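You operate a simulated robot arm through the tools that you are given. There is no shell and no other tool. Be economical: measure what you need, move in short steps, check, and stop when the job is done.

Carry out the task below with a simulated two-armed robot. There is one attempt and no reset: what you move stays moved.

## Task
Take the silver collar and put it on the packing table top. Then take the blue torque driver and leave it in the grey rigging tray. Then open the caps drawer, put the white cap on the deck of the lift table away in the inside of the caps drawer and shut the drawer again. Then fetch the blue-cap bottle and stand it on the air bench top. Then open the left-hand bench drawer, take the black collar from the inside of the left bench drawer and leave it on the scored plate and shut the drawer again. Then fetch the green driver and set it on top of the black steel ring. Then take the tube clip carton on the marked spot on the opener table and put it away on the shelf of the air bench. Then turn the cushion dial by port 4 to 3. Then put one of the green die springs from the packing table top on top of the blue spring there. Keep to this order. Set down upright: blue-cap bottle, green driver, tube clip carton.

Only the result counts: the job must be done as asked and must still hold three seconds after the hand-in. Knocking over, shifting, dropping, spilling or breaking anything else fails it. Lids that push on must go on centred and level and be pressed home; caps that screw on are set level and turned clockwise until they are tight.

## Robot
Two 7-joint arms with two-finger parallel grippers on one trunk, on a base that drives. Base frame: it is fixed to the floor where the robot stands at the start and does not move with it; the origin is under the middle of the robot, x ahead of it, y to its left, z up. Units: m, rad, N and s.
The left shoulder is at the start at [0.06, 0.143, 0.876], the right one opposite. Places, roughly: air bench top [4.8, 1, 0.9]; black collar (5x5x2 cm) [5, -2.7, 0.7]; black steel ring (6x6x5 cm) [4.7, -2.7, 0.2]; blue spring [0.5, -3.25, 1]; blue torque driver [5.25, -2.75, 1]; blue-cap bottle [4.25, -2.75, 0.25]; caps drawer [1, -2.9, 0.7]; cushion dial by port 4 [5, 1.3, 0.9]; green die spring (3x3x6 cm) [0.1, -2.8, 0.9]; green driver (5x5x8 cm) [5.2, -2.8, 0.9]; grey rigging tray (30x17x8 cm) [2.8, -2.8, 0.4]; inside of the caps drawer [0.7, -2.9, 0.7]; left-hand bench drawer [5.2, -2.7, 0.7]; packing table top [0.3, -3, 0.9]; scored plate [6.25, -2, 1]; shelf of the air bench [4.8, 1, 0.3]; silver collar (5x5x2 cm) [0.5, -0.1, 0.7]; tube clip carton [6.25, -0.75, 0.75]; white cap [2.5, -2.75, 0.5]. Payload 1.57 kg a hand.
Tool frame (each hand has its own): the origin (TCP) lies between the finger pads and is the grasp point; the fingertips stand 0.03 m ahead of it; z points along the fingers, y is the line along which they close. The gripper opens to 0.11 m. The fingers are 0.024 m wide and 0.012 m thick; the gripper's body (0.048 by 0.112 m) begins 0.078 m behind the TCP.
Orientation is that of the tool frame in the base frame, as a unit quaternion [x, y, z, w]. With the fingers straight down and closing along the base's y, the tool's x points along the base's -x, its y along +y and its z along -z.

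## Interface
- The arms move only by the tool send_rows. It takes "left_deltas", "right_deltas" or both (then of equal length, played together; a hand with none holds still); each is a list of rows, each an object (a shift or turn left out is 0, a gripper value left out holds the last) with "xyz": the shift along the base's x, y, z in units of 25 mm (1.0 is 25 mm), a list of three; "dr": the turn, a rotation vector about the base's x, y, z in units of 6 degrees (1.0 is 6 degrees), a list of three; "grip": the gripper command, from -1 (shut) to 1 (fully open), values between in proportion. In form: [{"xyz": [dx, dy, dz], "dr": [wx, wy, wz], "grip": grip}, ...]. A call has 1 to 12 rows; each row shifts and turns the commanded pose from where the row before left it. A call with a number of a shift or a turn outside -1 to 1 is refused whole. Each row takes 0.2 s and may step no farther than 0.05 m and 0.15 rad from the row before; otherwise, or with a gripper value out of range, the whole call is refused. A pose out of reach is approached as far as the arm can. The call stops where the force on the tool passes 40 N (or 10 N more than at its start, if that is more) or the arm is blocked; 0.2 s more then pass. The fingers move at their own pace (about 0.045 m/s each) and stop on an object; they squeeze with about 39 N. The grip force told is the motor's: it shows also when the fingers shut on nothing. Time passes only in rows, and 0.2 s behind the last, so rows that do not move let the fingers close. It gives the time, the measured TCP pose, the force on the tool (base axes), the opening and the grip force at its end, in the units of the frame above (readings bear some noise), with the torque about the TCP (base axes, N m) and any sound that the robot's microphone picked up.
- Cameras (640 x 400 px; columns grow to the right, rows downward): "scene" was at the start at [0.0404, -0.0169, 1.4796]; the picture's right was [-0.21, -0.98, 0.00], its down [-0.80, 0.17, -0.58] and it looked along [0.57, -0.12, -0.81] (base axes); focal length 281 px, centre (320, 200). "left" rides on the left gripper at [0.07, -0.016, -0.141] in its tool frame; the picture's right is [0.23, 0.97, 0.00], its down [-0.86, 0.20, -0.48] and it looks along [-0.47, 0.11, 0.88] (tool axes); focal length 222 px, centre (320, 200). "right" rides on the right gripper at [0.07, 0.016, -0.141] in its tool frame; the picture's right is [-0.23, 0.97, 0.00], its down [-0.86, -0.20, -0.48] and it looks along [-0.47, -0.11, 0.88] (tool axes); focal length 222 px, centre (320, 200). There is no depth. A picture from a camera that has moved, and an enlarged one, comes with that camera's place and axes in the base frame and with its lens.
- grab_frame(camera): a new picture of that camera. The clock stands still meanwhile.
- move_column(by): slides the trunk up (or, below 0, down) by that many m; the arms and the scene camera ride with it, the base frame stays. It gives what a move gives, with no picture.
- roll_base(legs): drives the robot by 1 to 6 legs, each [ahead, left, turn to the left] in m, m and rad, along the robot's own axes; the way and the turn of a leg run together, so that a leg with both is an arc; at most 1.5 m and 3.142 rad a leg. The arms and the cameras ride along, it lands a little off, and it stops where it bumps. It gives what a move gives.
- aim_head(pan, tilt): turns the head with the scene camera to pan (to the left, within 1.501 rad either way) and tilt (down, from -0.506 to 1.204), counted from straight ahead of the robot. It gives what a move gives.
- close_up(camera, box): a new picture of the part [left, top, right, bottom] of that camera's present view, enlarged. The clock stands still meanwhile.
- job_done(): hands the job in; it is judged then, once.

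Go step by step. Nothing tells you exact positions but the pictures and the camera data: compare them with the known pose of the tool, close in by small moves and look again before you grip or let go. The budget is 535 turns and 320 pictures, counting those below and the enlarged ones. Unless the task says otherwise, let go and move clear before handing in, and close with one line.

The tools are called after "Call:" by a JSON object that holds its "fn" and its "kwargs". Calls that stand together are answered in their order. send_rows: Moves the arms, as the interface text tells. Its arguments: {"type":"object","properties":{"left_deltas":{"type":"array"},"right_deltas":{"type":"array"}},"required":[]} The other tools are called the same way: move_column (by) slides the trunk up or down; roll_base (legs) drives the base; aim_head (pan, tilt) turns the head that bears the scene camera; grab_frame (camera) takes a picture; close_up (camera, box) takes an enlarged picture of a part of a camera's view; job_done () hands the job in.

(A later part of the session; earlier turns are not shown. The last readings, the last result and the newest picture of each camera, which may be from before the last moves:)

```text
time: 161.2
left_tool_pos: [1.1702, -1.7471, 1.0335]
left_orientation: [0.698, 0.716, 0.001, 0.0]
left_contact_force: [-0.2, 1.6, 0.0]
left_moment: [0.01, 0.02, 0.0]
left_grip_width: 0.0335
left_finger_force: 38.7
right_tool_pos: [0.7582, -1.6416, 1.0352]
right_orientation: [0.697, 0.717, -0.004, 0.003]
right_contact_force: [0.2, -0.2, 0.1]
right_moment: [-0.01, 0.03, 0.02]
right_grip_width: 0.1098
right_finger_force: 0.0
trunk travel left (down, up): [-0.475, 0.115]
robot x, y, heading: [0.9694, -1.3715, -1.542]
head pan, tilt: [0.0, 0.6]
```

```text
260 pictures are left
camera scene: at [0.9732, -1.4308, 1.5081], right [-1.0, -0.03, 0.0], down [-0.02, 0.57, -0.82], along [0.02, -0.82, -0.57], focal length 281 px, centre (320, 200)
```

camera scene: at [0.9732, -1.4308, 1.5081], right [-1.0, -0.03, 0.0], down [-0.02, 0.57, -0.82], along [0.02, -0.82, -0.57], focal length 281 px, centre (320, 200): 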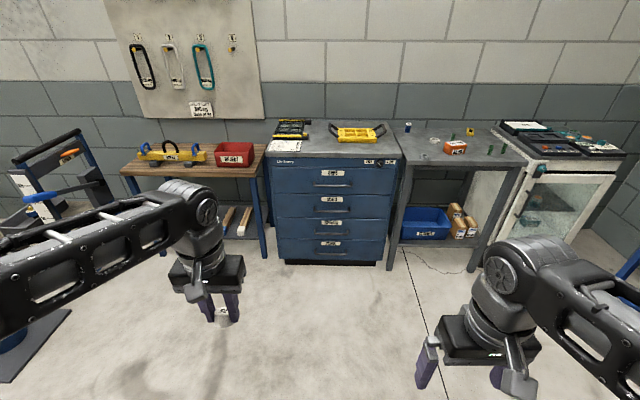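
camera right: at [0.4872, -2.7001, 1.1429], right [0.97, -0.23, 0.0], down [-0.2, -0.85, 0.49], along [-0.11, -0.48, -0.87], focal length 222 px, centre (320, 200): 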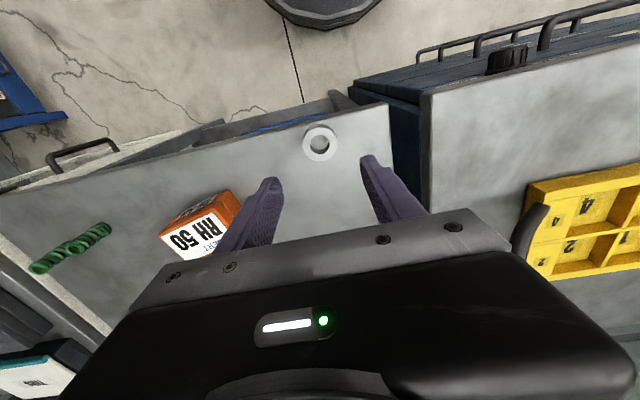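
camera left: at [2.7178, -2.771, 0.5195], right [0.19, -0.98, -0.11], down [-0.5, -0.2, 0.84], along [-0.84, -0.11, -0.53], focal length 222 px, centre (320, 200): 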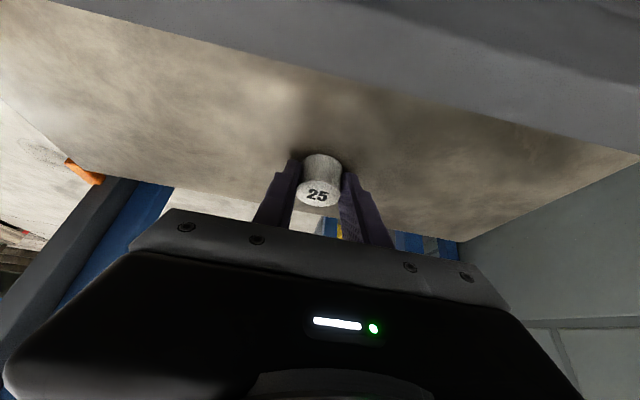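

Call:
{"fn": "close_up", "kwargs": {"camera": "scene", "box": [255, 130, 415, 230]}}

```text
4.00 times, centred on (335, 180) of scene
camera zoom: at [0.9732, -1.4308, 1.5081], right [-1.0, -0.03, 0.0], down [-0.02, 0.57, -0.82], along [0.02, -0.82, -0.57], focal length 1123 px, centre (260, 280)
```

zoom: 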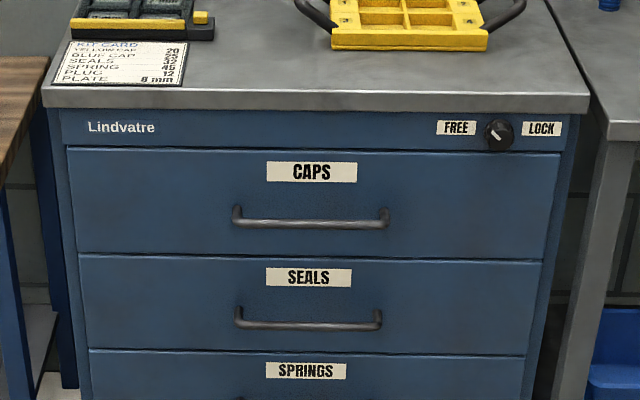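

The CAPS drawer has a lock knob between FREE and LOCK and a bar handle near [0.94, -2.67, 0.74]. I move in and look at the knob closely.

Call:
{"fn": "roll_base", "kwargs": {"legs": [[0, 0, -0.03], [0.53, 0.1, 0]]}}

Call:
{"fn": "aim_head", "kwargs": {"pan": -0.15, "tilt": 0.75}}

Call:
{"fn": "grab_frame", "kwargs": {"camera": "scene"}}

Call:
{"fn": "close_up", "kwargs": {"camera": "scene", "box": [270, 130, 430, 230]}}

```text
time: 164.7
left_tool_pos: [1.2617, -2.2796, 1.0326]
left_orientation: [0.705, 0.709, -0.001, -0.001]
left_contact_force: [-1.4, -0.1, 0.7]
left_moment: [0.03, -0.01, -0.01]
left_grip_width: 0.0335
left_finger_force: 39.1
right_tool_pos: [0.8522, -2.1666, 1.0354]
right_orientation: [0.705, 0.709, -0.004, 0.003]
right_contact_force: [-0.6, 0.5, 0.1]
right_moment: [-0.02, 0.0, -0.01]
right_grip_width: 0.11
right_finger_force: 0.1
trunk travel left (down, up): [-0.475, 0.115]
robot x, y, heading: [1.0707, -1.8983, -1.564]
head pan, tilt: [0.0, 0.6]
```

```text
time: 165.4
left_tool_pos: [1.2614, -2.2794, 1.0321]
left_orientation: [0.706, 0.708, -0.001, 0.001]
left_contact_force: [-0.1, -0.8, -0.3]
left_moment: [-0.05, 0.0, -0.03]
left_grip_width: 0.0332
left_finger_force: 39.0
right_tool_pos: [0.8516, -2.1648, 1.0357]
right_orientation: [0.706, 0.708, -0.004, 0.004]
right_contact_force: [-0.5, 0.4, -0.7]
right_moment: [-0.01, -0.01, 0.03]
right_grip_width: 0.11
right_finger_force: 0.1
trunk travel left (down, up): [-0.475, 0.115]
robot x, y, heading: [1.0717, -1.898, -1.56]
head pan, tilt: [-0.15, 0.75]
```

```text
258 pictures are left
camera scene: at [1.0588, -1.9524, 1.4954], right [-0.99, 0.14, 0.0], down [0.1, 0.67, -0.73], along [-0.1, -0.72, -0.68], focal length 281 px, centre (320, 200)
```

scene: 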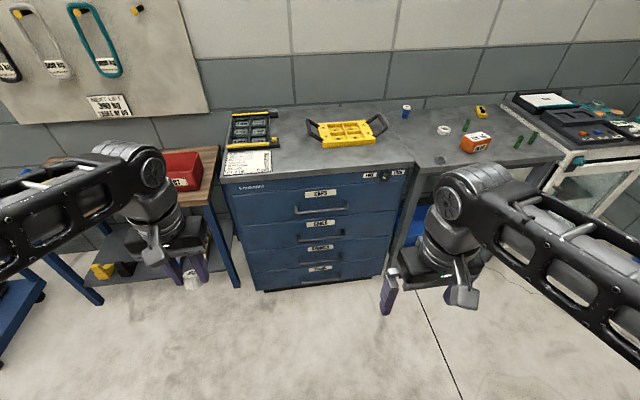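

```text
4.00 times, centred on (350, 180) of scene
camera zoom: at [1.0588, -1.9524, 1.4954], right [-0.99, 0.14, 0.0], down [0.1, 0.67, -0.73], along [-0.1, -0.72, -0.68], focal length 1123 px, centre (200, 280)
```

zoom: 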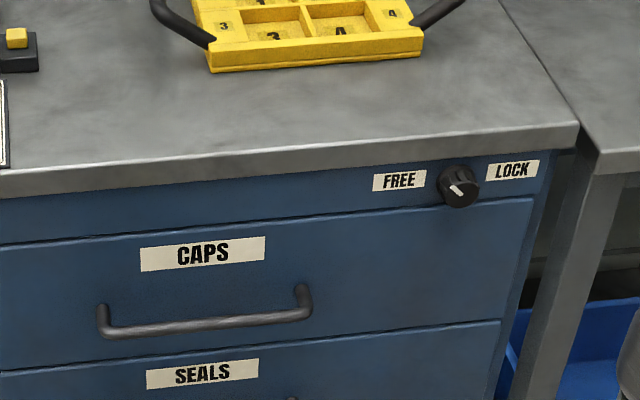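

The knob already points to FREE. I bring the right hand forward, turning it to point at the chest with the fingers closing vertically.

Call:
{"fn": "send_rows", "kwargs": {"right_deltas": [{"xyz": [0.26, -0.81, -0.67], "dr": [-0.82, 0.82, 0.82]}, {"xyz": [0.26, -0.81, -0.67], "dr": [-0.82, 0.82, 0.82]}, {"xyz": [0.26, -0.81, -0.67], "dr": [-0.82, 0.82, 0.82]}, {"xyz": [0.26, -0.81, -0.67], "dr": [-0.82, 0.82, 0.82]}, {"xyz": [0.26, -0.81, -0.67], "dr": [-0.82, 0.82, 0.82]}, {"xyz": [0.26, -0.81, -0.67], "dr": [-0.82, 0.82, 0.82]}, {"xyz": [0.26, -0.81, -0.67], "dr": [-0.82, 0.82, 0.82]}]}}

Call:
{"fn": "send_rows", "kwargs": {"right_deltas": [{"xyz": [0.26, -0.81, -0.67], "dr": [-0.82, 0.82, 0.82]}, {"xyz": [0.26, -0.81, -0.67], "dr": [-0.82, 0.82, 0.82]}, {"xyz": [0.26, -0.81, -0.67], "dr": [-0.82, 0.82, 0.82]}, {"xyz": [0.26, -0.81, -0.67], "dr": [-0.82, 0.82, 0.82]}, {"xyz": [0.26, -0.81, -0.67], "dr": [-0.82, 0.82, 0.82]}, {"xyz": [0.26, -0.81, -0.67], "dr": [-0.82, 0.82, 0.82]}, {"xyz": [0.26, -0.81, -0.67], "dr": [-0.82, 0.82, 0.82]}]}}

Call:
{"fn": "grab_frame", "kwargs": {"camera": "scene"}}

Call:
{"fn": "grab_frame", "kwargs": {"camera": "right"}}

```text
time: 167.0
left_tool_pos: [1.2601, -2.2805, 1.0326]
left_orientation: [0.706, 0.708, -0.001, 0.0]
left_contact_force: [0.5, -0.8, 0.3]
left_moment: [0.01, -0.01, 0.0]
left_grip_width: 0.0333
left_finger_force: 39.1
right_tool_pos: [0.9143, -2.337, 0.9326]
right_orientation: [0.406, 0.818, -0.407, 0.002]
right_contact_force: [0.3, 0.1, 0.5]
right_moment: [0.04, -0.01, 0.02]
right_grip_width: 0.1102
right_finger_force: 0.0
right hand out of reach, approached as far as the arm can: row 5, 6, 7
trunk travel left (down, up): [-0.475, 0.115]
robot x, y, heading: [1.072, -1.8995, -1.567]
head pan, tilt: [-0.15, 0.75]
```

```text
time: 168.6
left_tool_pos: [1.2613, -2.2781, 1.0328]
left_orientation: [0.706, 0.708, -0.002, 0.001]
left_contact_force: [-0.2, 0.7, 0.7]
left_moment: [-0.04, 0.02, -0.03]
left_grip_width: 0.0335
left_finger_force: 39.5
right_tool_pos: [0.9616, -2.4854, 0.8189]
right_orientation: [-0.002, 0.709, -0.705, 0.003]
right_contact_force: [0.0, -1.0, 0.8]
right_moment: [0.02, -0.01, 0.03]
right_grip_width: 0.11
right_finger_force: 0.0
right hand out of reach, approached as far as the arm can: row 1
trunk travel left (down, up): [-0.475, 0.115]
robot x, y, heading: [1.0733, -1.8997, -1.566]
head pan, tilt: [-0.15, 0.75]
```

```text
256 pictures are left
camera scene: at [1.059, -1.9526, 1.4954], right [-0.99, 0.14, 0.0], down [0.1, 0.68, -0.73], along [-0.11, -0.72, -0.68], focal length 281 px, centre (320, 200)
```

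scene: 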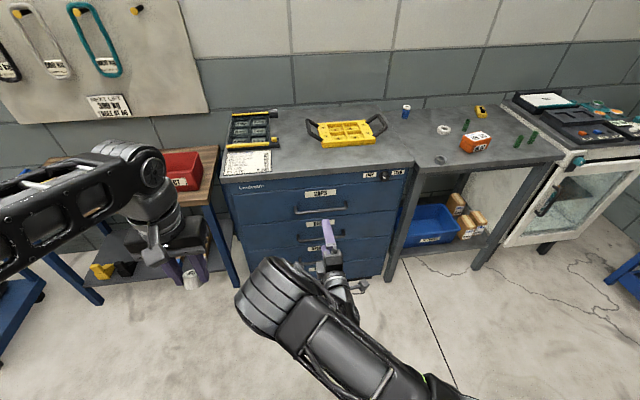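

```text
255 pictures are left
camera right: at [0.8916, -2.3432, 0.8013], right [0.23, 0.01, -0.97], down [0.85, 0.48, 0.2], along [0.47, -0.88, 0.1], focal length 222 px, centre (320, 200)
```

right: 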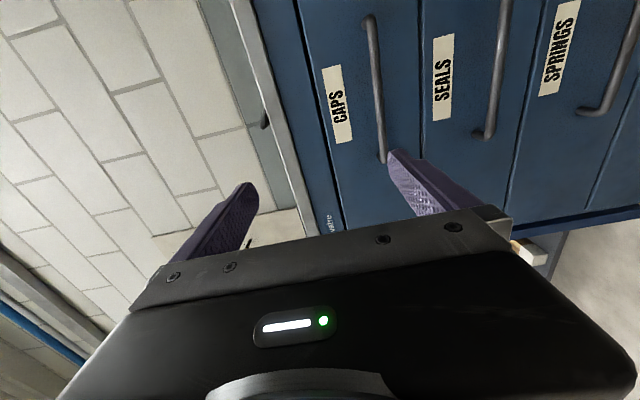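

The bar handle is at about [0.94, -2.72, 0.718]. I lower to its height, then look again.

Call:
{"fn": "send_rows", "kwargs": {"right_deltas": [{"xyz": [-0.16, -0.4, -0.8]}, {"xyz": [-0.16, -0.4, -0.8]}, {"xyz": [-0.16, -0.4, -0.8]}, {"xyz": [-0.16, -0.4, -0.8]}, {"xyz": [-0.16, -0.4, -0.84]}, {"xyz": [0, -0.8, 0]}, {"xyz": [0, -0.8, 0]}]}}

Call:
{"fn": "grab_frame", "kwargs": {"camera": "right"}}

```text
time: 170.2
left_tool_pos: [1.2625, -2.2789, 1.0325]
left_orientation: [0.706, 0.708, 0.0, 0.001]
left_contact_force: [-0.3, 0.2, -0.2]
left_moment: [0.04, -0.01, -0.01]
left_grip_width: 0.0333
left_finger_force: 39.3
right_tool_pos: [0.9421, -2.5745, 0.7156]
right_orientation: [-0.001, 0.711, -0.703, 0.003]
right_contact_force: [0.0, 0.8, 0.2]
right_moment: [0.01, -0.01, -0.03]
right_grip_width: 0.1101
right_finger_force: 0.0
trunk travel left (down, up): [-0.475, 0.115]
robot x, y, heading: [1.0734, -1.8992, -1.564]
head pan, tilt: [-0.15, 0.75]
```

```text
254 pictures are left
camera right: at [0.8717, -2.433, 0.6997], right [0.23, 0.01, -0.97], down [0.85, 0.48, 0.2], along [0.47, -0.88, 0.1], focal length 222 px, centre (320, 200)
```

right: 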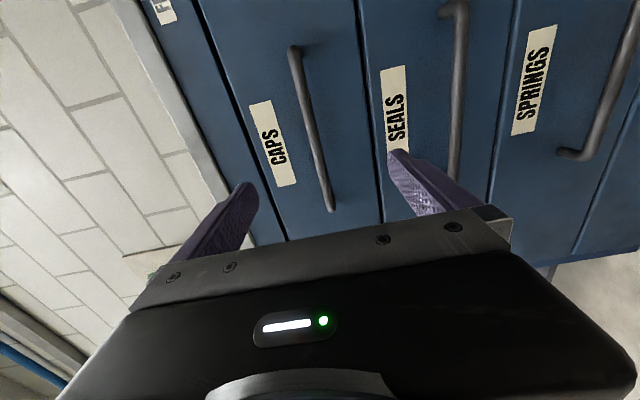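

Call:
{"fn": "send_rows", "kwargs": {"right_deltas": [{"xyz": [0, -1, 0.1], "grip": 0.5}, {"xyz": [0, -1, 0.08]}, {"xyz": [0, -1, 0]}, {"xyz": [0, -1, 0]}, {"xyz": [0, -0.6, 0]}]}}

Call:
{"fn": "grab_frame", "kwargs": {"camera": "right"}}

```text
time: 171.4
left_tool_pos: [1.2611, -2.2791, 1.0328]
left_orientation: [0.705, 0.709, -0.001, 0.0]
left_contact_force: [-0.6, 0.4, -0.8]
left_moment: [0.03, 0.0, 0.0]
left_grip_width: 0.0335
left_finger_force: 38.4
right_tool_pos: [0.9417, -2.6881, 0.7219]
right_orientation: [-0.002, 0.711, -0.704, 0.003]
right_contact_force: [-0.3, -0.5, 0.3]
right_moment: [-0.04, -0.02, 0.02]
right_grip_width: 0.0828
right_finger_force: 0.0
trunk travel left (down, up): [-0.475, 0.115]
robot x, y, heading: [1.071, -1.8991, -1.562]
head pan, tilt: [-0.15, 0.75]
```

```text
253 pictures are left
camera right: at [0.871, -2.5469, 0.7048], right [0.23, 0.01, -0.97], down [0.85, 0.48, 0.2], along [0.47, -0.88, 0.1], focal length 222 px, centre (320, 200)
```

right: 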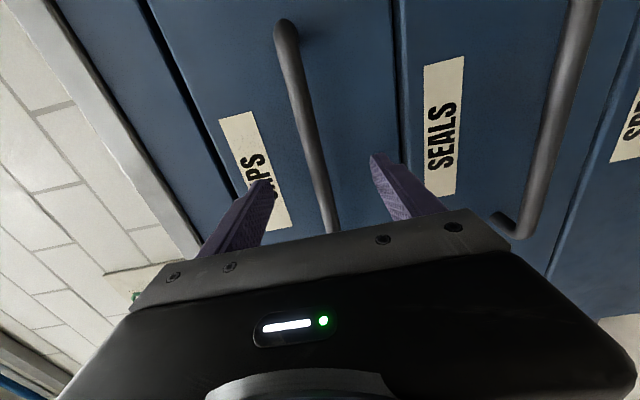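

Call:
{"fn": "send_rows", "kwargs": {"right_deltas": [{"xyz": [0, -0.4, 0]}, {"xyz": [0, -0.3, 0]}, {"xyz": [0, -0.3, 0]}, {"xyz": [0, -0.3, 0]}]}}

Call:
{"fn": "grab_frame", "kwargs": {"camera": "right"}}

```text
time: 172.5
left_tool_pos: [1.2611, -2.275, 1.0328]
left_orientation: [0.706, 0.708, -0.002, 0.002]
left_contact_force: [0.2, 0.2, 0.1]
left_moment: [0.01, 0.03, 0.0]
left_grip_width: 0.0334
left_finger_force: 39.0
right_tool_pos: [0.9412, -2.7154, 0.7187]
right_orientation: [-0.001, 0.711, -0.703, 0.001]
right_contact_force: [0.2, 23.4, 4.3]
right_moment: [-1.33, 0.07, -0.14]
right_grip_width: 0.087
right_finger_force: 2.3
trunk travel left (down, up): [-0.475, 0.115]
robot x, y, heading: [1.0726, -1.8985, -1.564]
head pan, tilt: [-0.15, 0.75]
stopped in row 4 (right hand): the force on the tool passed its limit (the readings are from after the stop); the commanded pose is now the measured one
```

```text
252 pictures are left
camera right: at [0.8707, -2.5738, 0.7029], right [0.23, 0.01, -0.97], down [0.85, 0.48, 0.21], along [0.47, -0.88, 0.1], focal length 222 px, centre (320, 200)
```

right: 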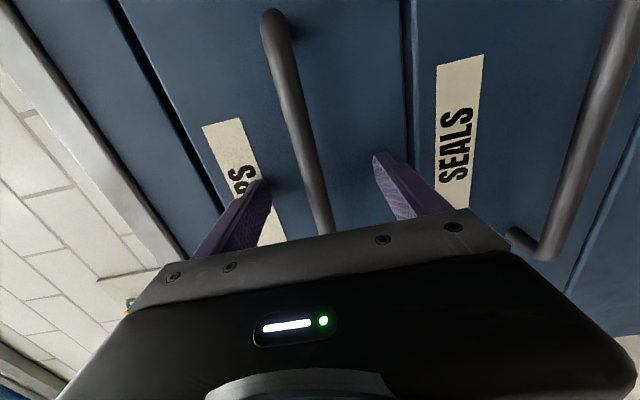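

The tips touch the drawer front with the bar between them. I back off 4 mm and grip the bar.

Call:
{"fn": "send_rows", "kwargs": {"right_deltas": [{"xyz": [0, 0.16, 0.0]}, {"grip": -0.3}, {"grip": -1}, {"grip": -1}, {"grip": -1}, {"grip": -1}, {"grip": -1}]}}

Call:
{"fn": "send_rows", "kwargs": {"right_deltas": [{"xyz": [0, 0.4, 0]}, {"xyz": [0, 0.8, 0]}, {"xyz": [0, 0.8, 0]}]}}

Call:
{"fn": "grab_frame", "kwargs": {"camera": "right"}}

```text
time: 174.1
left_tool_pos: [1.262, -2.2776, 1.0313]
left_orientation: [0.706, 0.708, -0.002, 0.001]
left_contact_force: [0.5, 1.0, -0.2]
left_moment: [-0.01, 0.0, -0.01]
left_grip_width: 0.0334
left_finger_force: 39.1
right_tool_pos: [0.9407, -2.7139, 0.7191]
right_orientation: [-0.001, 0.71, -0.704, 0.002]
right_contact_force: [-0.2, -1.6, 8.9]
right_moment: [0.0, 0.14, -0.04]
right_grip_width: 0.0136
right_finger_force: 30.0
trunk travel left (down, up): [-0.475, 0.115]
robot x, y, heading: [1.0729, -1.897, -1.565]
head pan, tilt: [-0.15, 0.75]
```

```text
time: 174.9
left_tool_pos: [1.2607, -2.2762, 1.0328]
left_orientation: [0.706, 0.708, -0.002, 0.001]
left_contact_force: [0.3, -0.5, 0.4]
left_moment: [-0.01, -0.01, -0.04]
left_grip_width: 0.0336
left_finger_force: 38.9
right_tool_pos: [0.9403, -2.6633, 0.7201]
right_orientation: [-0.001, 0.711, -0.703, 0.002]
right_contact_force: [1.1, 2.9, 15.1]
right_moment: [0.18, 0.26, -0.31]
right_grip_width: 0.0138
right_finger_force: 30.5
trunk travel left (down, up): [-0.475, 0.115]
robot x, y, heading: [1.0707, -1.8953, -1.57]
head pan, tilt: [-0.15, 0.75]
```

```text
251 pictures are left
camera right: at [0.8706, -2.5212, 0.7039], right [0.23, 0.01, -0.97], down [0.85, 0.48, 0.21], along [0.47, -0.88, 0.1], focal length 222 px, centre (320, 200)
```

right: 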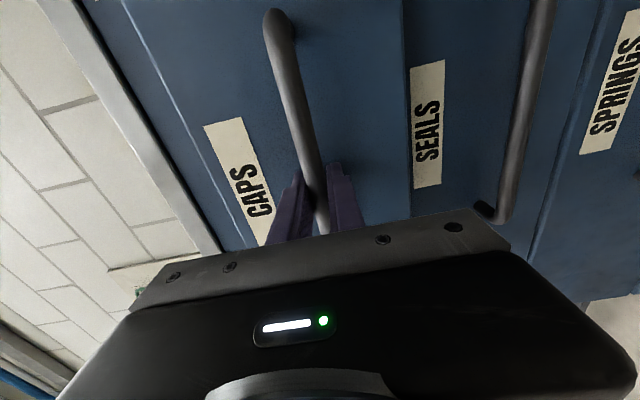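

The drawer slides. I keep pulling.

Call:
{"fn": "send_rows", "kwargs": {"right_deltas": [{"xyz": [0, 0.8, 0.08]}, {"xyz": [0, 0.9, 0]}, {"xyz": [0, 0.9, 0]}, {"xyz": [0, 0.9, 0]}, {"xyz": [0, 0.9, 0]}, {"xyz": [0, 0.9, 0]}, {"xyz": [0, 0.9, 0]}, {"xyz": [0, 0.6, 0]}]}}

Call:
{"fn": "grab_frame", "kwargs": {"camera": "scene"}}

```text
time: 176.7
left_tool_pos: [1.2622, -2.2772, 1.0323]
left_orientation: [0.706, 0.708, -0.001, 0.001]
left_contact_force: [-0.1, 0.1, -1.0]
left_moment: [0.0, -0.04, 0.0]
left_grip_width: 0.0333
left_finger_force: 38.9
right_tool_pos: [0.9407, -2.4926, 0.7197]
right_orientation: [-0.001, 0.712, -0.702, 0.002]
right_contact_force: [5.0, 1.8, 2.3]
right_moment: [0.12, 0.11, 0.36]
right_grip_width: 0.0138
right_finger_force: 30.6
trunk travel left (down, up): [-0.475, 0.115]
robot x, y, heading: [1.0694, -1.8988, -1.564]
head pan, tilt: [-0.15, 0.75]
```

```text
250 pictures are left
camera scene: at [1.0593, -1.9509, 1.4952], right [-0.99, 0.14, 0.0], down [0.1, 0.67, -0.73], along [-0.11, -0.72, -0.68], focal length 281 px, centre (320, 200)
```

scene: 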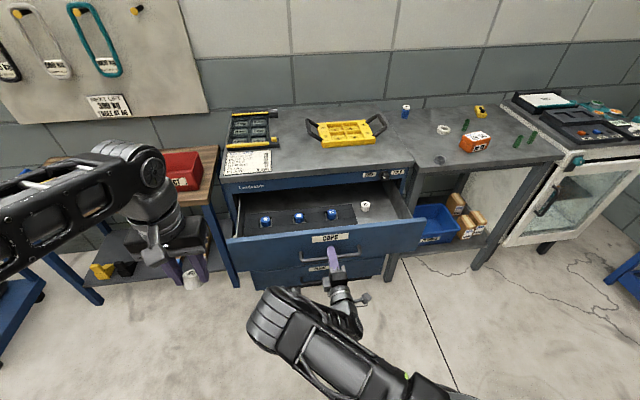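

Call:
{"fn": "close_up", "kwargs": {"camera": "scene", "box": [220, 165, 430, 285]}}

```text
3.05 times, centred on (325, 225) of scene
camera zoom: at [1.0593, -1.9509, 1.4952], right [-0.99, 0.14, 0.0], down [0.1, 0.67, -0.73], along [-0.11, -0.72, -0.68], focal length 855 px, centre (305, 124)
```

zoom: 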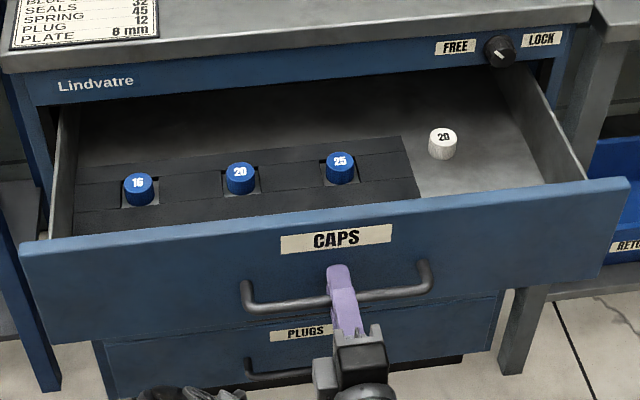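

The drawer is open and there is free floor at its right side. I release the handle and bring the right hand back to its travel pose.

Call:
{"fn": "send_rows", "kwargs": {"right_deltas": [{"grip": 0.5}, {"grip": 0.5}, {"grip": 0.5}, {"xyz": [0, 0.8, 0]}, {"xyz": [0, 0.8, 0]}, {"xyz": [0, 0.8, 0]}, {"xyz": [-0.2, 0.5, 0.9], "dr": [0.82, -0.82, -0.82]}, {"xyz": [-0.2, 0.5, 0.9], "dr": [0.82, -0.82, -0.82]}, {"xyz": [-0.2, 0.5, 0.9], "dr": [0.82, -0.82, -0.82]}, {"xyz": [-0.2, 0.5, 0.9], "dr": [0.82, -0.82, -0.82]}, {"xyz": [-0.2, 0.5, 0.9], "dr": [0.82, -0.82, -0.82]}, {"xyz": [-0.2, 0.5, 0.9], "dr": [0.82, -0.82, -0.82]}]}}

Call:
{"fn": "send_rows", "kwargs": {"right_deltas": [{"xyz": [-0.2, 0.5, 0.9], "dr": [0.82, -0.82, -0.82]}, {"xyz": [-0.2, 0.5, 0.9], "dr": [0.82, -0.82, -0.82]}, {"xyz": [-0.2, 0.5, 0.9], "dr": [0.82, -0.82, -0.82]}, {"xyz": [-0.2, 0.5, 0.9], "dr": [0.82, -0.82, -0.82]}, {"xyz": [-0.2, 0.5, 0.9], "dr": [0.82, -0.82, -0.82]}, {"xyz": [-0.2, 0.0, 0.9], "dr": [0.82, -0.82, -0.82]}, {"xyz": [-0.2, 0.0, 0.9], "dr": [0.82, -0.82, -0.82]}, {"xyz": [-0.2, 0.0, 0], "dr": [0.82, -0.82, -0.82]}]}}

Call:
{"fn": "grab_frame", "kwargs": {"camera": "scene"}}

```text
time: 179.3
left_tool_pos: [1.2623, -2.2766, 1.0328]
left_orientation: [0.706, 0.709, -0.001, 0.001]
left_contact_force: [-0.3, 0.0, -0.6]
left_moment: [-0.03, -0.02, -0.02]
left_grip_width: 0.0336
left_finger_force: 38.9
right_tool_pos: [0.9149, -2.3636, 0.8526]
right_orientation: [0.353, 0.817, -0.456, 0.003]
right_contact_force: [-0.1, 1.3, -0.3]
right_moment: [0.02, -0.01, -0.04]
right_grip_width: 0.0824
right_finger_force: 0.0
right hand out of reach, approached as far as the arm can: row 12
trunk travel left (down, up): [-0.475, 0.115]
robot x, y, heading: [1.0697, -1.9007, -1.562]
head pan, tilt: [-0.15, 0.75]
```

```text
time: 181.1
left_tool_pos: [1.2609, -2.2775, 1.0324]
left_orientation: [0.705, 0.709, 0.0, 0.0]
left_contact_force: [0.1, 0.0, -0.5]
left_moment: [-0.01, -0.02, -0.01]
left_grip_width: 0.0334
left_finger_force: 38.6
right_tool_pos: [0.8727, -2.3021, 1.0117]
right_orientation: [0.705, 0.709, 0.001, 0.006]
right_contact_force: [-0.2, 0.1, 0.2]
right_moment: [0.01, 0.03, -0.02]
right_grip_width: 0.0824
right_finger_force: 0.1
trunk travel left (down, up): [-0.475, 0.115]
robot x, y, heading: [1.0702, -1.899, -1.565]
head pan, tilt: [-0.15, 0.75]
```

```text
248 pictures are left
camera scene: at [1.0585, -1.9518, 1.4953], right [-0.99, 0.14, 0.0], down [0.1, 0.68, -0.73], along [-0.11, -0.72, -0.68], focal length 281 px, centre (320, 200)
```

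scene: 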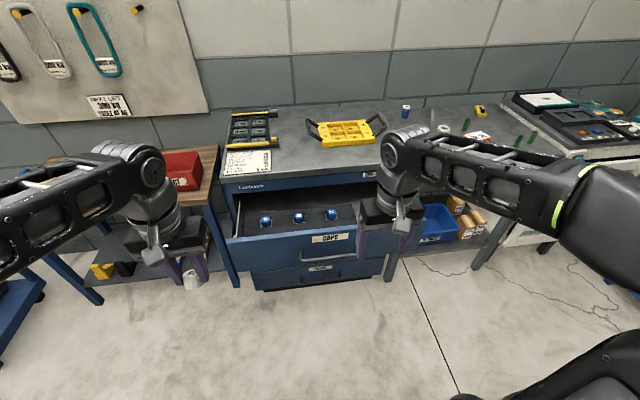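

Call:
{"fn": "roll_base", "kwargs": {"legs": [[0.0, -0.52, 0], [0.2, 0, 0]]}}

Call:
{"fn": "aim_head", "kwargs": {"pan": 0.15, "tilt": 0.85}}

Call:
{"fn": "grab_frame", "kwargs": {"camera": "scene"}}

Call:
{"fn": "grab_frame", "kwargs": {"camera": "left"}}

```text
time: 185.3
left_tool_pos: [0.7498, -2.4816, 1.0322]
left_orientation: [0.702, 0.712, 0.0, 0.001]
left_contact_force: [-0.3, -0.4, -0.4]
left_moment: [0.03, 0.01, 0.01]
left_grip_width: 0.0334
left_finger_force: 39.1
right_tool_pos: [0.3619, -2.5102, 1.0111]
right_orientation: [0.703, 0.712, -0.002, 0.006]
right_contact_force: [0.4, 0.1, -0.7]
right_moment: [0.02, 0.0, 0.06]
right_grip_width: 0.0824
right_finger_force: 0.1
trunk travel left (down, up): [-0.475, 0.115]
robot x, y, heading: [0.5549, -2.1033, -1.552]
head pan, tilt: [-0.15, 0.75]
```

```text
time: 186.1
left_tool_pos: [0.7488, -2.4803, 1.0317]
left_orientation: [0.703, 0.711, 0.0, 0.001]
left_contact_force: [-0.1, -0.4, 0.2]
left_moment: [0.0, 0.02, 0.02]
left_grip_width: 0.0336
left_finger_force: 38.6
right_tool_pos: [0.3629, -2.5074, 1.0101]
right_orientation: [0.702, 0.712, -0.001, 0.005]
right_contact_force: [0.4, -0.4, -0.2]
right_moment: [0.0, -0.02, 0.01]
right_grip_width: 0.0826
right_finger_force: 0.0
trunk travel left (down, up): [-0.475, 0.115]
robot x, y, heading: [0.5575, -2.1012, -1.553]
head pan, tilt: [0.15, 0.85]
```

```text
247 pictures are left
camera scene: at [0.5676, -2.1513, 1.4873], right [-0.99, -0.16, 0.0], down [-0.12, 0.74, -0.66], along [0.11, -0.65, -0.75], focal length 281 px, centre (320, 200)
```

scene: 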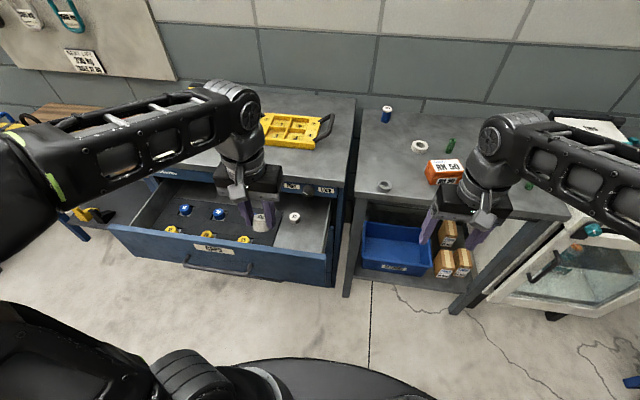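

```text
246 pictures are left
camera left: at [0.7337, -2.4122, 1.1738], right [0.97, 0.24, 0.0], down [0.21, -0.85, 0.48], along [0.11, -0.47, -0.88], focal length 222 px, centre (320, 200)
```

left: 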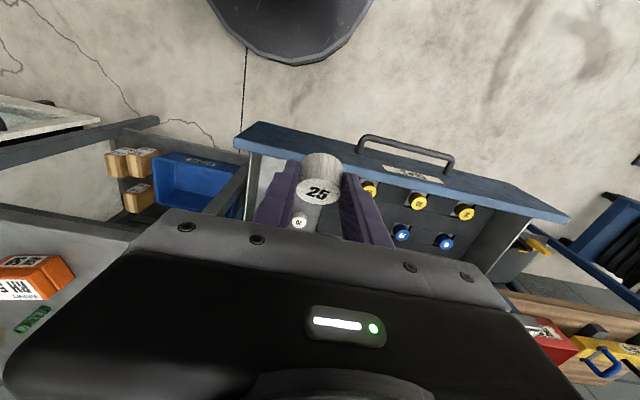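

The drawer's free floor is around [0.70, -2.645]. I move the cap over it.

Call:
{"fn": "send_rows", "kwargs": {"left_deltas": [{"xyz": [-0.3, -0.9, -0.8]}, {"xyz": [-0.3, -0.9, -0.8]}, {"xyz": [-0.3, -0.9, -0.8]}, {"xyz": [-0.3, -0.9, -0.8]}, {"xyz": [-0.3, -0.9, -0.8]}, {"xyz": [-0.3, -0.9, -0.6]}, {"xyz": [-0.16, -0.8, -0.6]}, {"xyz": [0, -0.4, 0]}]}}

Call:
{"fn": "grab_frame", "kwargs": {"camera": "left"}}

Call:
{"fn": "grab_frame", "kwargs": {"camera": "scene"}}

```text
time: 187.9
left_tool_pos: [0.7002, -2.6475, 0.904]
left_orientation: [0.702, 0.712, -0.001, 0.001]
left_contact_force: [0.5, -0.4, -0.1]
left_moment: [0.01, -0.04, -0.01]
left_grip_width: 0.0333
left_finger_force: 38.8
right_tool_pos: [0.3621, -2.5072, 1.0104]
right_orientation: [0.702, 0.712, -0.002, 0.005]
right_contact_force: [0.0, 0.1, -0.5]
right_moment: [0.05, 0.03, 0.0]
right_grip_width: 0.0822
right_finger_force: 0.0
trunk travel left (down, up): [-0.475, 0.115]
robot x, y, heading: [0.5559, -2.099, -1.558]
head pan, tilt: [0.15, 0.85]
```

```text
245 pictures are left
camera left: at [0.6847, -2.5783, 1.0448], right [0.97, 0.24, 0.0], down [0.21, -0.85, 0.48], along [0.11, -0.47, -0.88], focal length 222 px, centre (320, 200)
```

left: 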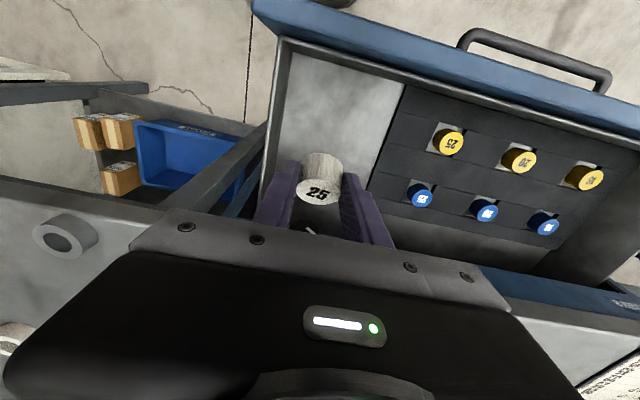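

```text
244 pictures are left
camera scene: at [0.5677, -2.1512, 1.4873], right [-0.99, -0.16, 0.0], down [-0.12, 0.74, -0.66], along [0.11, -0.65, -0.75], focal length 281 px, centre (320, 200)
```

scene: 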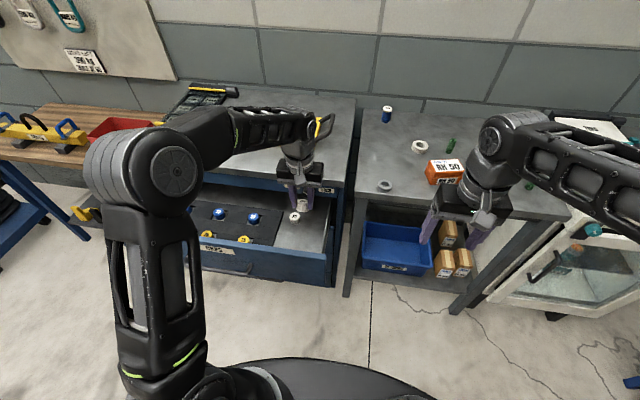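

Call:
{"fn": "send_rows", "kwargs": {"left_deltas": [{"xyz": [0.4, 0.1, -0.9]}, {"xyz": [0, 0, -0.9]}, {"xyz": [0, 0, -0.9]}, {"xyz": [0, 0, -0.9]}, {"xyz": [0, 0, -0.9]}, {"xyz": [0, 0, -0.9]}, {"xyz": [0, 0, -0.4]}]}}

Call:
{"fn": "grab_frame", "kwargs": {"camera": "left"}}

Call:
{"fn": "close_up", "kwargs": {"camera": "scene", "box": [220, 150, 380, 250]}}

```text
time: 189.5
left_tool_pos: [0.7089, -2.6437, 0.7589]
left_orientation: [0.703, 0.711, -0.001, 0.001]
left_contact_force: [-0.5, 0.5, 0.0]
left_moment: [-0.01, -0.01, 0.0]
left_grip_width: 0.0335
left_finger_force: 38.9
right_tool_pos: [0.3613, -2.5091, 1.0115]
right_orientation: [0.703, 0.712, -0.002, 0.006]
right_contact_force: [-0.1, -0.1, 0.1]
right_moment: [-0.01, 0.0, 0.02]
right_grip_width: 0.0824
right_finger_force: 0.0
trunk travel left (down, up): [-0.475, 0.115]
robot x, y, heading: [0.5568, -2.1024, -1.556]
head pan, tilt: [0.15, 0.85]
```

```text
243 pictures are left
camera left: at [0.6941, -2.5749, 0.8996], right [0.97, 0.24, 0.0], down [0.21, -0.85, 0.48], along [0.11, -0.47, -0.88], focal length 222 px, centre (320, 200)
```

left: 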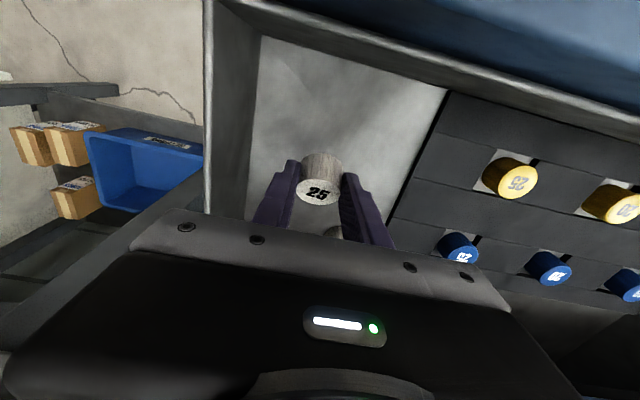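

```text
4.00 times, centred on (300, 200) of scene
camera zoom: at [0.5677, -2.1513, 1.4873], right [-0.99, -0.16, 0.0], down [-0.12, 0.74, -0.66], along [0.11, -0.65, -0.75], focal length 1123 px, centre (400, 200)
```

zoom: 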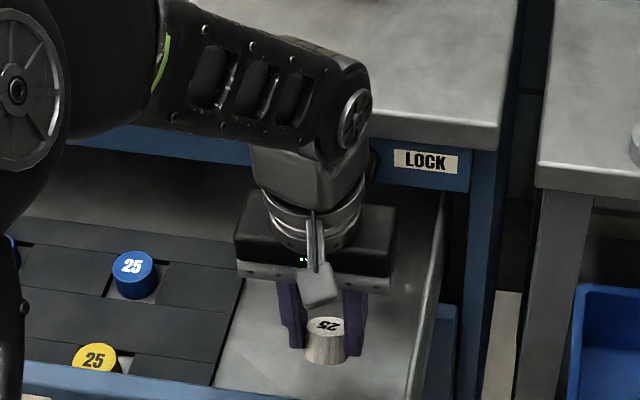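

Call:
{"fn": "send_rows", "kwargs": {"left_deltas": [{"xyz": [0, 0.5, 0]}, {"xyz": [0, 0, -0.3]}, {"xyz": [0, 0, -0.3]}, {"xyz": [0, 0, -0.2]}, {"xyz": [0, 0, -0.2]}, {"xyz": [0, 0, -0.2]}, {"xyz": [0, 0, -0.2]}, {"xyz": [0, 0, -0.2]}, {"xyz": [0, 0, -0.2]}]}}

Call:
{"fn": "grab_frame", "kwargs": {"camera": "left"}}

```text
time: 191.5
left_tool_pos: [0.7087, -2.632, 0.7154]
left_orientation: [0.703, 0.711, -0.005, 0.003]
left_contact_force: [0.7, -2.1, 29.1]
left_moment: [-0.42, -0.07, 0.03]
left_grip_width: 0.0336
left_finger_force: 38.8
right_tool_pos: [0.3601, -2.5074, 1.0109]
right_orientation: [0.703, 0.712, -0.001, 0.007]
right_contact_force: [-0.2, -0.1, -0.3]
right_moment: [0.03, 0.02, -0.01]
right_grip_width: 0.0825
right_finger_force: 0.0
trunk travel left (down, up): [-0.475, 0.115]
robot x, y, heading: [0.5606, -2.1028, -1.558]
head pan, tilt: [0.15, 0.85]
```

```text
241 pictures are left
camera left: at [0.694, -2.5625, 0.8562], right [0.97, 0.24, 0.0], down [0.21, -0.85, 0.49], along [0.11, -0.47, -0.87], focal length 222 px, centre (320, 200)
```

left: 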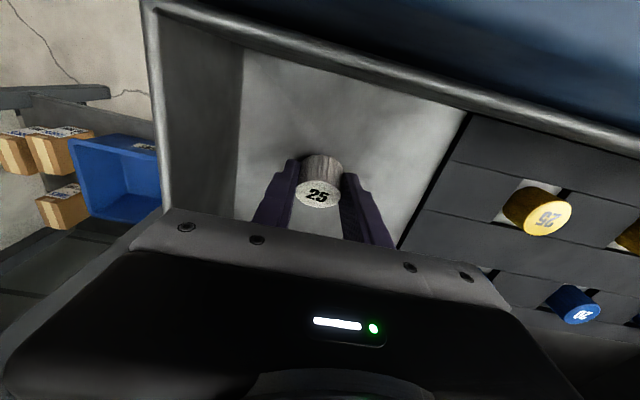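

The cap touches the drawer floor. I release and lift out.

Call:
{"fn": "send_rows", "kwargs": {"left_deltas": [{"xyz": [0, 0, 0.1], "grip": -0.1}, {"grip": 0.1}, {"grip": 0.1}, {"xyz": [0, 0, 0.5]}, {"xyz": [0, 0, 1]}, {"xyz": [0, 0, 1]}, {"xyz": [0, 0, 1]}, {"xyz": [0, 0, 1]}, {"xyz": [0, 0.5, 1]}, {"xyz": [0, 0.8, 1]}, {"xyz": [0, 1, 1]}, {"xyz": [0, 1, 1]}]}}

Call:
{"fn": "grab_frame", "kwargs": {"camera": "left"}}

Call:
{"fn": "grab_frame", "kwargs": {"camera": "scene"}}

```text
time: 194.1
left_tool_pos: [0.7085, -2.5477, 0.9284]
left_orientation: [0.703, 0.711, -0.002, 0.001]
left_contact_force: [-0.2, 1.3, 0.7]
left_moment: [-0.02, -0.02, 0.0]
left_grip_width: 0.0607
left_finger_force: 0.1
right_tool_pos: [0.3611, -2.5072, 1.012]
right_orientation: [0.702, 0.713, -0.003, 0.006]
right_contact_force: [-0.1, 0.8, 0.2]
right_moment: [0.0, 0.01, 0.02]
right_grip_width: 0.0824
right_finger_force: 0.0
trunk travel left (down, up): [-0.475, 0.115]
robot x, y, heading: [0.5532, -2.1074, -1.553]
head pan, tilt: [0.15, 0.85]
```

```text
240 pictures are left
camera left: at [0.6933, -2.479, 1.069], right [0.97, 0.24, 0.0], down [0.21, -0.85, 0.48], along [0.11, -0.47, -0.88], focal length 222 px, centre (320, 200)
```

left: 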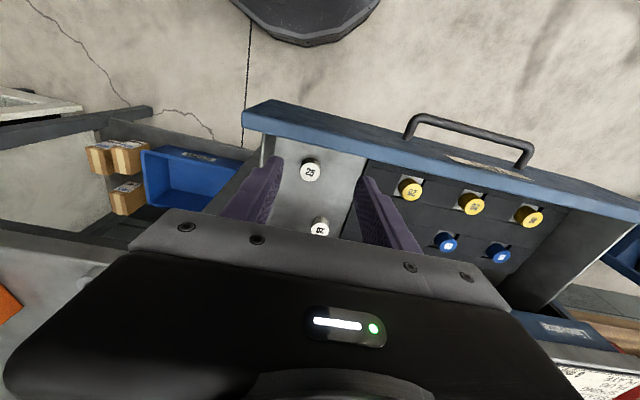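

```text
239 pictures are left
camera scene: at [0.5678, -2.1504, 1.4873], right [-0.99, -0.16, 0.0], down [-0.12, 0.74, -0.66], along [0.11, -0.65, -0.75], focal length 281 px, centre (320, 200)
```

scene: 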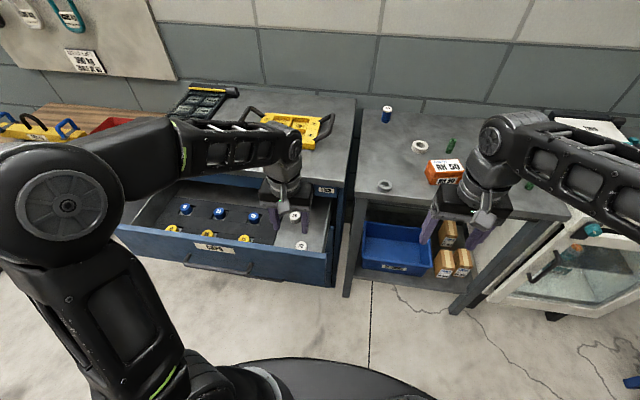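

Both white caps stand in the drawer. I back off, centre the left hand on the drawer, and will push it shut.

Call:
{"fn": "roll_base", "kwargs": {"legs": [[-0.12, 0.25, 0]]}}

Call:
{"fn": "send_rows", "kwargs": {"left_deltas": [{"xyz": [0, 1, 0.5], "grip": -1}, {"xyz": [0, 1, 0], "dr": [-1, 0, 0]}, {"xyz": [0, 0.5, 0], "dr": [-1, 0, 0]}, {"xyz": [0, 0, -0.5], "dr": [-1, 0, 0]}, {"xyz": [0, 0, -1], "dr": [-1, 0, 0]}, {"xyz": [0, 0, -1], "dr": [-1, 0, 0]}, {"xyz": [0, 0, -1], "dr": [-1, 0, 0]}, {"xyz": [0, 0, -1], "dr": [-1, 0, 0]}, {"xyz": [0, 0, -1], "dr": [-1, 0, 0]}]}}

Call:
{"fn": "aim_head", "kwargs": {"pan": 0.1, "tilt": 0.8}}

Call:
{"fn": "grab_frame", "kwargs": {"camera": "scene"}}

Call:
{"fn": "grab_frame", "kwargs": {"camera": "left"}}

```text
time: 196.1
left_tool_pos: [0.9609, -2.4261, 0.9273]
left_orientation: [0.703, 0.711, -0.002, 0.001]
left_contact_force: [0.4, 0.0, -0.4]
left_moment: [-0.01, 0.05, 0.0]
left_grip_width: 0.0606
left_finger_force: 0.1
right_tool_pos: [0.6126, -2.3862, 1.011]
right_orientation: [0.703, 0.711, -0.002, 0.006]
right_contact_force: [-0.5, 0.0, 0.1]
right_moment: [0.01, -0.02, 0.0]
right_grip_width: 0.0826
right_finger_force: 0.0
trunk travel left (down, up): [-0.475, 0.115]
robot x, y, heading: [0.8071, -1.979, -1.552]
head pan, tilt: [0.15, 0.85]
```

```text
time: 198.1
left_tool_pos: [0.9333, -2.459, 0.8136]
left_orientation: [0.642, 0.649, -0.29, 0.287]
left_contact_force: [0.2, -1.1, -0.2]
left_moment: [-0.01, -0.01, 0.03]
left_grip_width: 0.0
left_finger_force: 21.2
left hand out of reach, approached as far as the arm can: row 6, 7, 8, 9
right_tool_pos: [0.6128, -2.3855, 1.0107]
right_orientation: [0.702, 0.712, -0.001, 0.006]
right_contact_force: [-0.8, 0.4, -0.1]
right_moment: [-0.02, 0.01, 0.02]
right_grip_width: 0.0826
right_finger_force: 0.0
trunk travel left (down, up): [-0.475, 0.115]
robot x, y, heading: [0.8085, -1.985, -1.559]
head pan, tilt: [0.15, 0.85]
```

```text
time: 198.7
left_tool_pos: [0.9349, -2.4595, 0.8141]
left_orientation: [0.643, 0.648, -0.291, 0.285]
left_contact_force: [0.0, 0.2, -0.6]
left_moment: [0.01, -0.03, -0.02]
left_grip_width: 0.0
left_finger_force: 21.8
right_tool_pos: [0.6111, -2.3866, 1.0103]
right_orientation: [0.703, 0.712, -0.002, 0.004]
right_contact_force: [-0.1, -0.4, 0.1]
right_moment: [0.03, 0.0, 0.0]
right_grip_width: 0.0824
right_finger_force: 0.0
trunk travel left (down, up): [-0.475, 0.115]
robot x, y, heading: [0.8104, -1.9781, -1.557]
head pan, tilt: [0.099, 0.799]
```

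```text
238 pictures are left
camera scene: at [0.8156, -2.0324, 1.4913], right [-0.99, -0.11, 0.0], down [-0.08, 0.71, -0.7], along [0.08, -0.69, -0.72], focal length 281 px, centre (320, 200)
```

scene: 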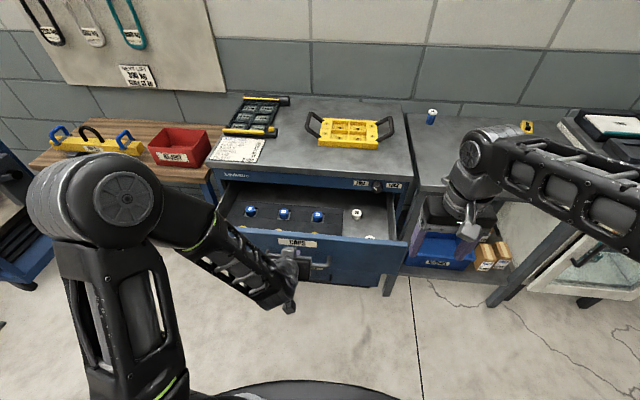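

```text
237 pictures are left
camera left: at [0.9195, -2.3082, 0.857], right [0.97, 0.16, -0.18], down [0.21, -0.21, 0.95], along [0.11, -0.96, -0.24], focal length 222 px, centre (320, 200)
```

left: 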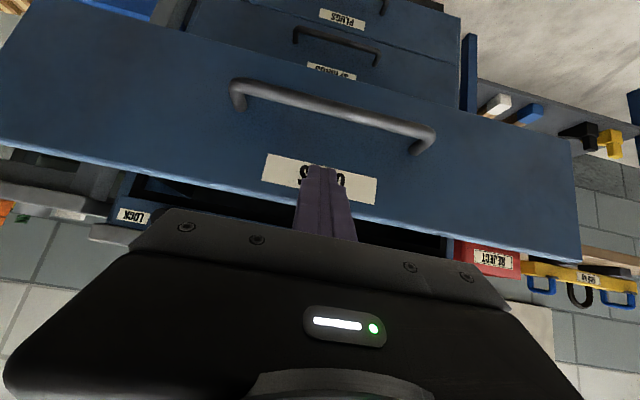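

Call:
{"fn": "send_rows", "kwargs": {"left_deltas": [{"xyz": [0, -0.8, -0.6]}, {"xyz": [0, -0.8, 0]}, {"xyz": [0, -0.8, 0]}, {"xyz": [0, -0.8, 0]}, {"xyz": [0, -0.8, 0]}, {"xyz": [0, -0.8, 0]}, {"xyz": [0, -0.8, 0]}, {"xyz": [0, -0.8, 0]}, {"xyz": [0, -0.8, 0]}, {"xyz": [0, -0.8, 0]}, {"xyz": [0, -0.8, 0]}, {"xyz": [0, -0.8, 0]}]}}

Call:
{"fn": "grab_frame", "kwargs": {"camera": "scene"}}

```text
time: 201.3
left_tool_pos: [0.9342, -2.6978, 0.8011]
left_orientation: [0.643, 0.648, -0.29, 0.287]
left_contact_force: [1.0, 0.1, -0.8]
left_moment: [-0.02, 0.0, 0.03]
left_grip_width: 0.0001
left_finger_force: 21.6
right_tool_pos: [0.6116, -2.3853, 1.0096]
right_orientation: [0.703, 0.711, -0.001, 0.007]
right_contact_force: [0.4, 0.7, -0.7]
right_moment: [-0.02, -0.01, 0.02]
right_grip_width: 0.0825
right_finger_force: 0.0
trunk travel left (down, up): [-0.475, 0.115]
robot x, y, heading: [0.8142, -1.9806, -1.557]
head pan, tilt: [0.099, 0.799]
```

```text
236 pictures are left
camera scene: at [0.8155, -2.0328, 1.4913], right [-0.99, -0.11, 0.0], down [-0.08, 0.71, -0.7], along [0.08, -0.69, -0.72], focal length 281 px, centre (320, 200)
```

scene: 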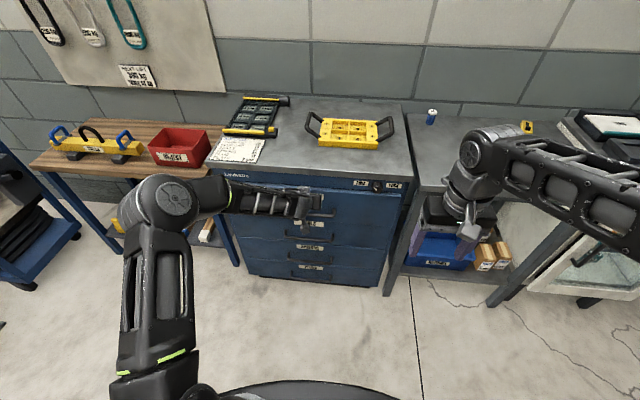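

Call:
{"fn": "send_rows", "kwargs": {"left_deltas": [{"xyz": [0, -0.4, 0]}, {"xyz": [0, -0.4, 0]}, {"xyz": [0, -0.3, 0]}, {"xyz": [0, -0.3, 0]}, {"xyz": [0, -0.3, 0]}, {"xyz": [0, -0.3, 0]}, {"xyz": [0, -0.3, 0]}]}}

Call:
{"fn": "grab_frame", "kwargs": {"camera": "scene"}}

```text
time: 202.1
left_tool_pos: [0.933, -2.7154, 0.7997]
left_orientation: [0.643, 0.651, -0.288, 0.284]
left_contact_force: [1.5, 23.4, 10.8]
left_moment: [-0.05, 0.0, -0.02]
left_grip_width: 0.0002
left_finger_force: 20.8
right_tool_pos: [0.6124, -2.3815, 1.0121]
right_orientation: [0.702, 0.712, -0.001, 0.007]
right_contact_force: [0.3, -0.1, 0.3]
right_moment: [-0.01, 0.02, -0.01]
right_grip_width: 0.0827
right_finger_force: 0.1
trunk travel left (down, up): [-0.475, 0.115]
robot x, y, heading: [0.8059, -1.9819, -1.558]
head pan, tilt: [0.099, 0.799]
stopped in row 3 (left hand): the force on the tool passed its limit (the readings are from after the stop); the commanded pose is now the measured one
```

```text
235 pictures are left
camera scene: at [0.8158, -2.0272, 1.4917], right [-0.99, -0.11, 0.0], down [-0.08, 0.71, -0.7], along [0.08, -0.69, -0.71], focal length 281 px, centre (320, 200)
```

scene: 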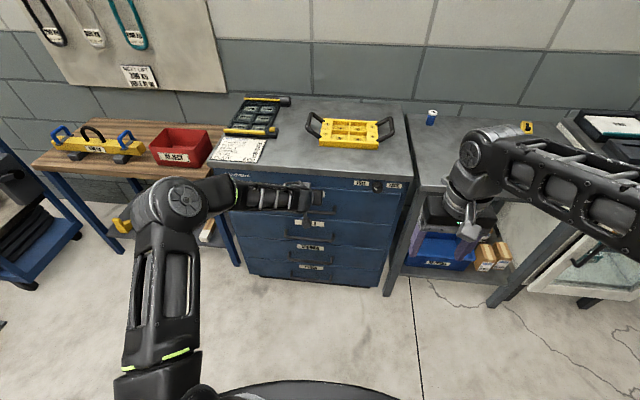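

Call:
{"fn": "send_rows", "kwargs": {"left_deltas": [{"xyz": [0, 1, 0]}, {"xyz": [0, 1, 0]}, {"xyz": [0, 1, 0]}, {"xyz": [0, 1, 0]}, {"xyz": [0, 1, 0.5], "dr": [1, 0, 0]}, {"xyz": [0.2, 0.5, 1], "dr": [1, 0, 0]}, {"xyz": [0.2, 0.5, 1], "dr": [1, 0, 0]}, {"xyz": [0.2, 0.5, 1], "dr": [1, 0, 0]}, {"xyz": [0.2, 0.5, 1], "dr": [1, 0, 0]}, {"xyz": [0.2, 0.5, 1], "dr": [1, 0, 0]}, {"xyz": [0.2, 0, 1], "dr": [1, 0, 0]}, {"xyz": [0.2, 0, 1], "dr": [1, 0, 0]}]}}

Call:
{"fn": "close_up", "kwargs": {"camera": "scene", "box": [200, 150, 420, 290]}}

```text
time: 204.7
left_tool_pos: [0.9686, -2.5316, 0.9837]
left_orientation: [0.704, 0.71, 0.002, -0.003]
left_contact_force: [0.0, 0.0, 0.3]
left_moment: [0.02, 0.0, 0.0]
left_grip_width: 0.0002
left_finger_force: 21.3
right_tool_pos: [0.6118, -2.3847, 1.0101]
right_orientation: [0.702, 0.712, -0.001, 0.006]
right_contact_force: [-0.4, -1.5, 0.2]
right_moment: [0.0, 0.0, 0.04]
right_grip_width: 0.0823
right_finger_force: 0.0
trunk travel left (down, up): [-0.475, 0.115]
robot x, y, heading: [0.809, -1.9777, -1.557]
head pan, tilt: [0.099, 0.799]
```

```text
2.86 times, centred on (310, 220) of scene
camera zoom: at [0.8156, -2.032, 1.4913], right [-0.99, -0.11, 0.0], down [-0.08, 0.71, -0.7], along [0.08, -0.69, -0.72], focal length 802 px, centre (349, 143)
```

zoom: 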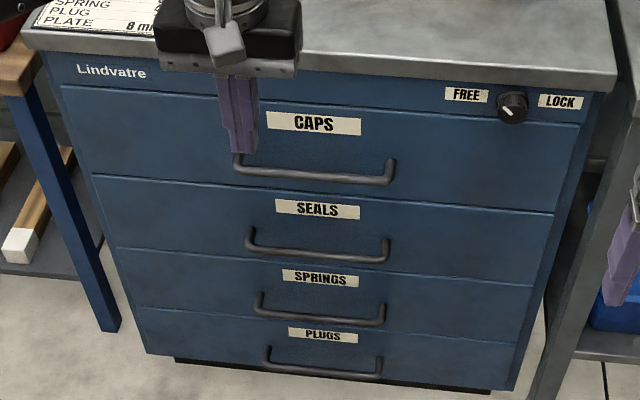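

The drawer is shut flush. Next the blue-cap bottle on the bench's lower shelf; I drive back along the aisle.

Call:
{"fn": "roll_base", "kwargs": {"legs": [[-0.42, 0, -0.014], [0, 1.5, 0], [0, 1.5, 0], [0, 0.55, 0]]}}

Call:
{"fn": "aim_head", "kwargs": {"pan": 0, "tilt": 0.65}}

Call:
{"fn": "grab_frame", "kwargs": {"camera": "scene"}}

```text
time: 224.1
left_tool_pos: [4.5173, -2.1037, 0.9831]
left_orientation: [0.706, 0.708, 0.001, -0.003]
left_contact_force: [-0.6, -0.3, -0.5]
left_moment: [0.0, 0.04, 0.0]
left_grip_width: 0.0
left_finger_force: 21.5
right_tool_pos: [4.1619, -1.9545, 1.0107]
right_orientation: [0.705, 0.709, -0.002, 0.005]
right_contact_force: [0.1, 1.0, 0.5]
right_moment: [0.02, 0.01, 0.01]
right_grip_width: 0.0825
right_finger_force: 0.1
trunk travel left (down, up): [-0.475, 0.115]
robot x, y, heading: [4.3614, -1.5514, -1.567]
head pan, tilt: [0.099, 0.799]
```

```text
time: 224.8
left_tool_pos: [4.5164, -2.103, 0.9832]
left_orientation: [0.706, 0.709, 0.002, -0.002]
left_contact_force: [-0.7, -0.1, -0.1]
left_moment: [0.01, 0.01, -0.01]
left_grip_width: 0.0001
left_finger_force: 20.9
right_tool_pos: [4.1598, -1.9551, 1.0118]
right_orientation: [0.706, 0.709, -0.001, 0.006]
right_contact_force: [-0.3, 0.7, -0.2]
right_moment: [0.01, 0.03, -0.02]
right_grip_width: 0.0823
right_finger_force: 0.0
trunk travel left (down, up): [-0.475, 0.115]
robot x, y, heading: [4.3611, -1.5533, -1.569]
head pan, tilt: [0.0, 0.649]
```

```text
233 pictures are left
camera scene: at [4.359, -1.6091, 1.5039], right [-1.0, -0.01, 0.0], down [0.0, 0.61, -0.8], along [0.0, -0.8, -0.61], focal length 281 px, centre (320, 200)
```

scene: 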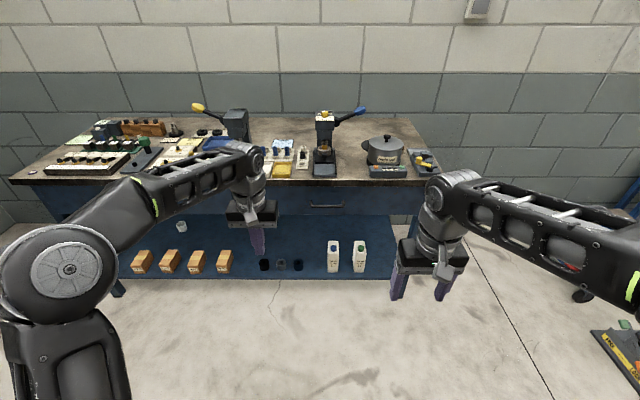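

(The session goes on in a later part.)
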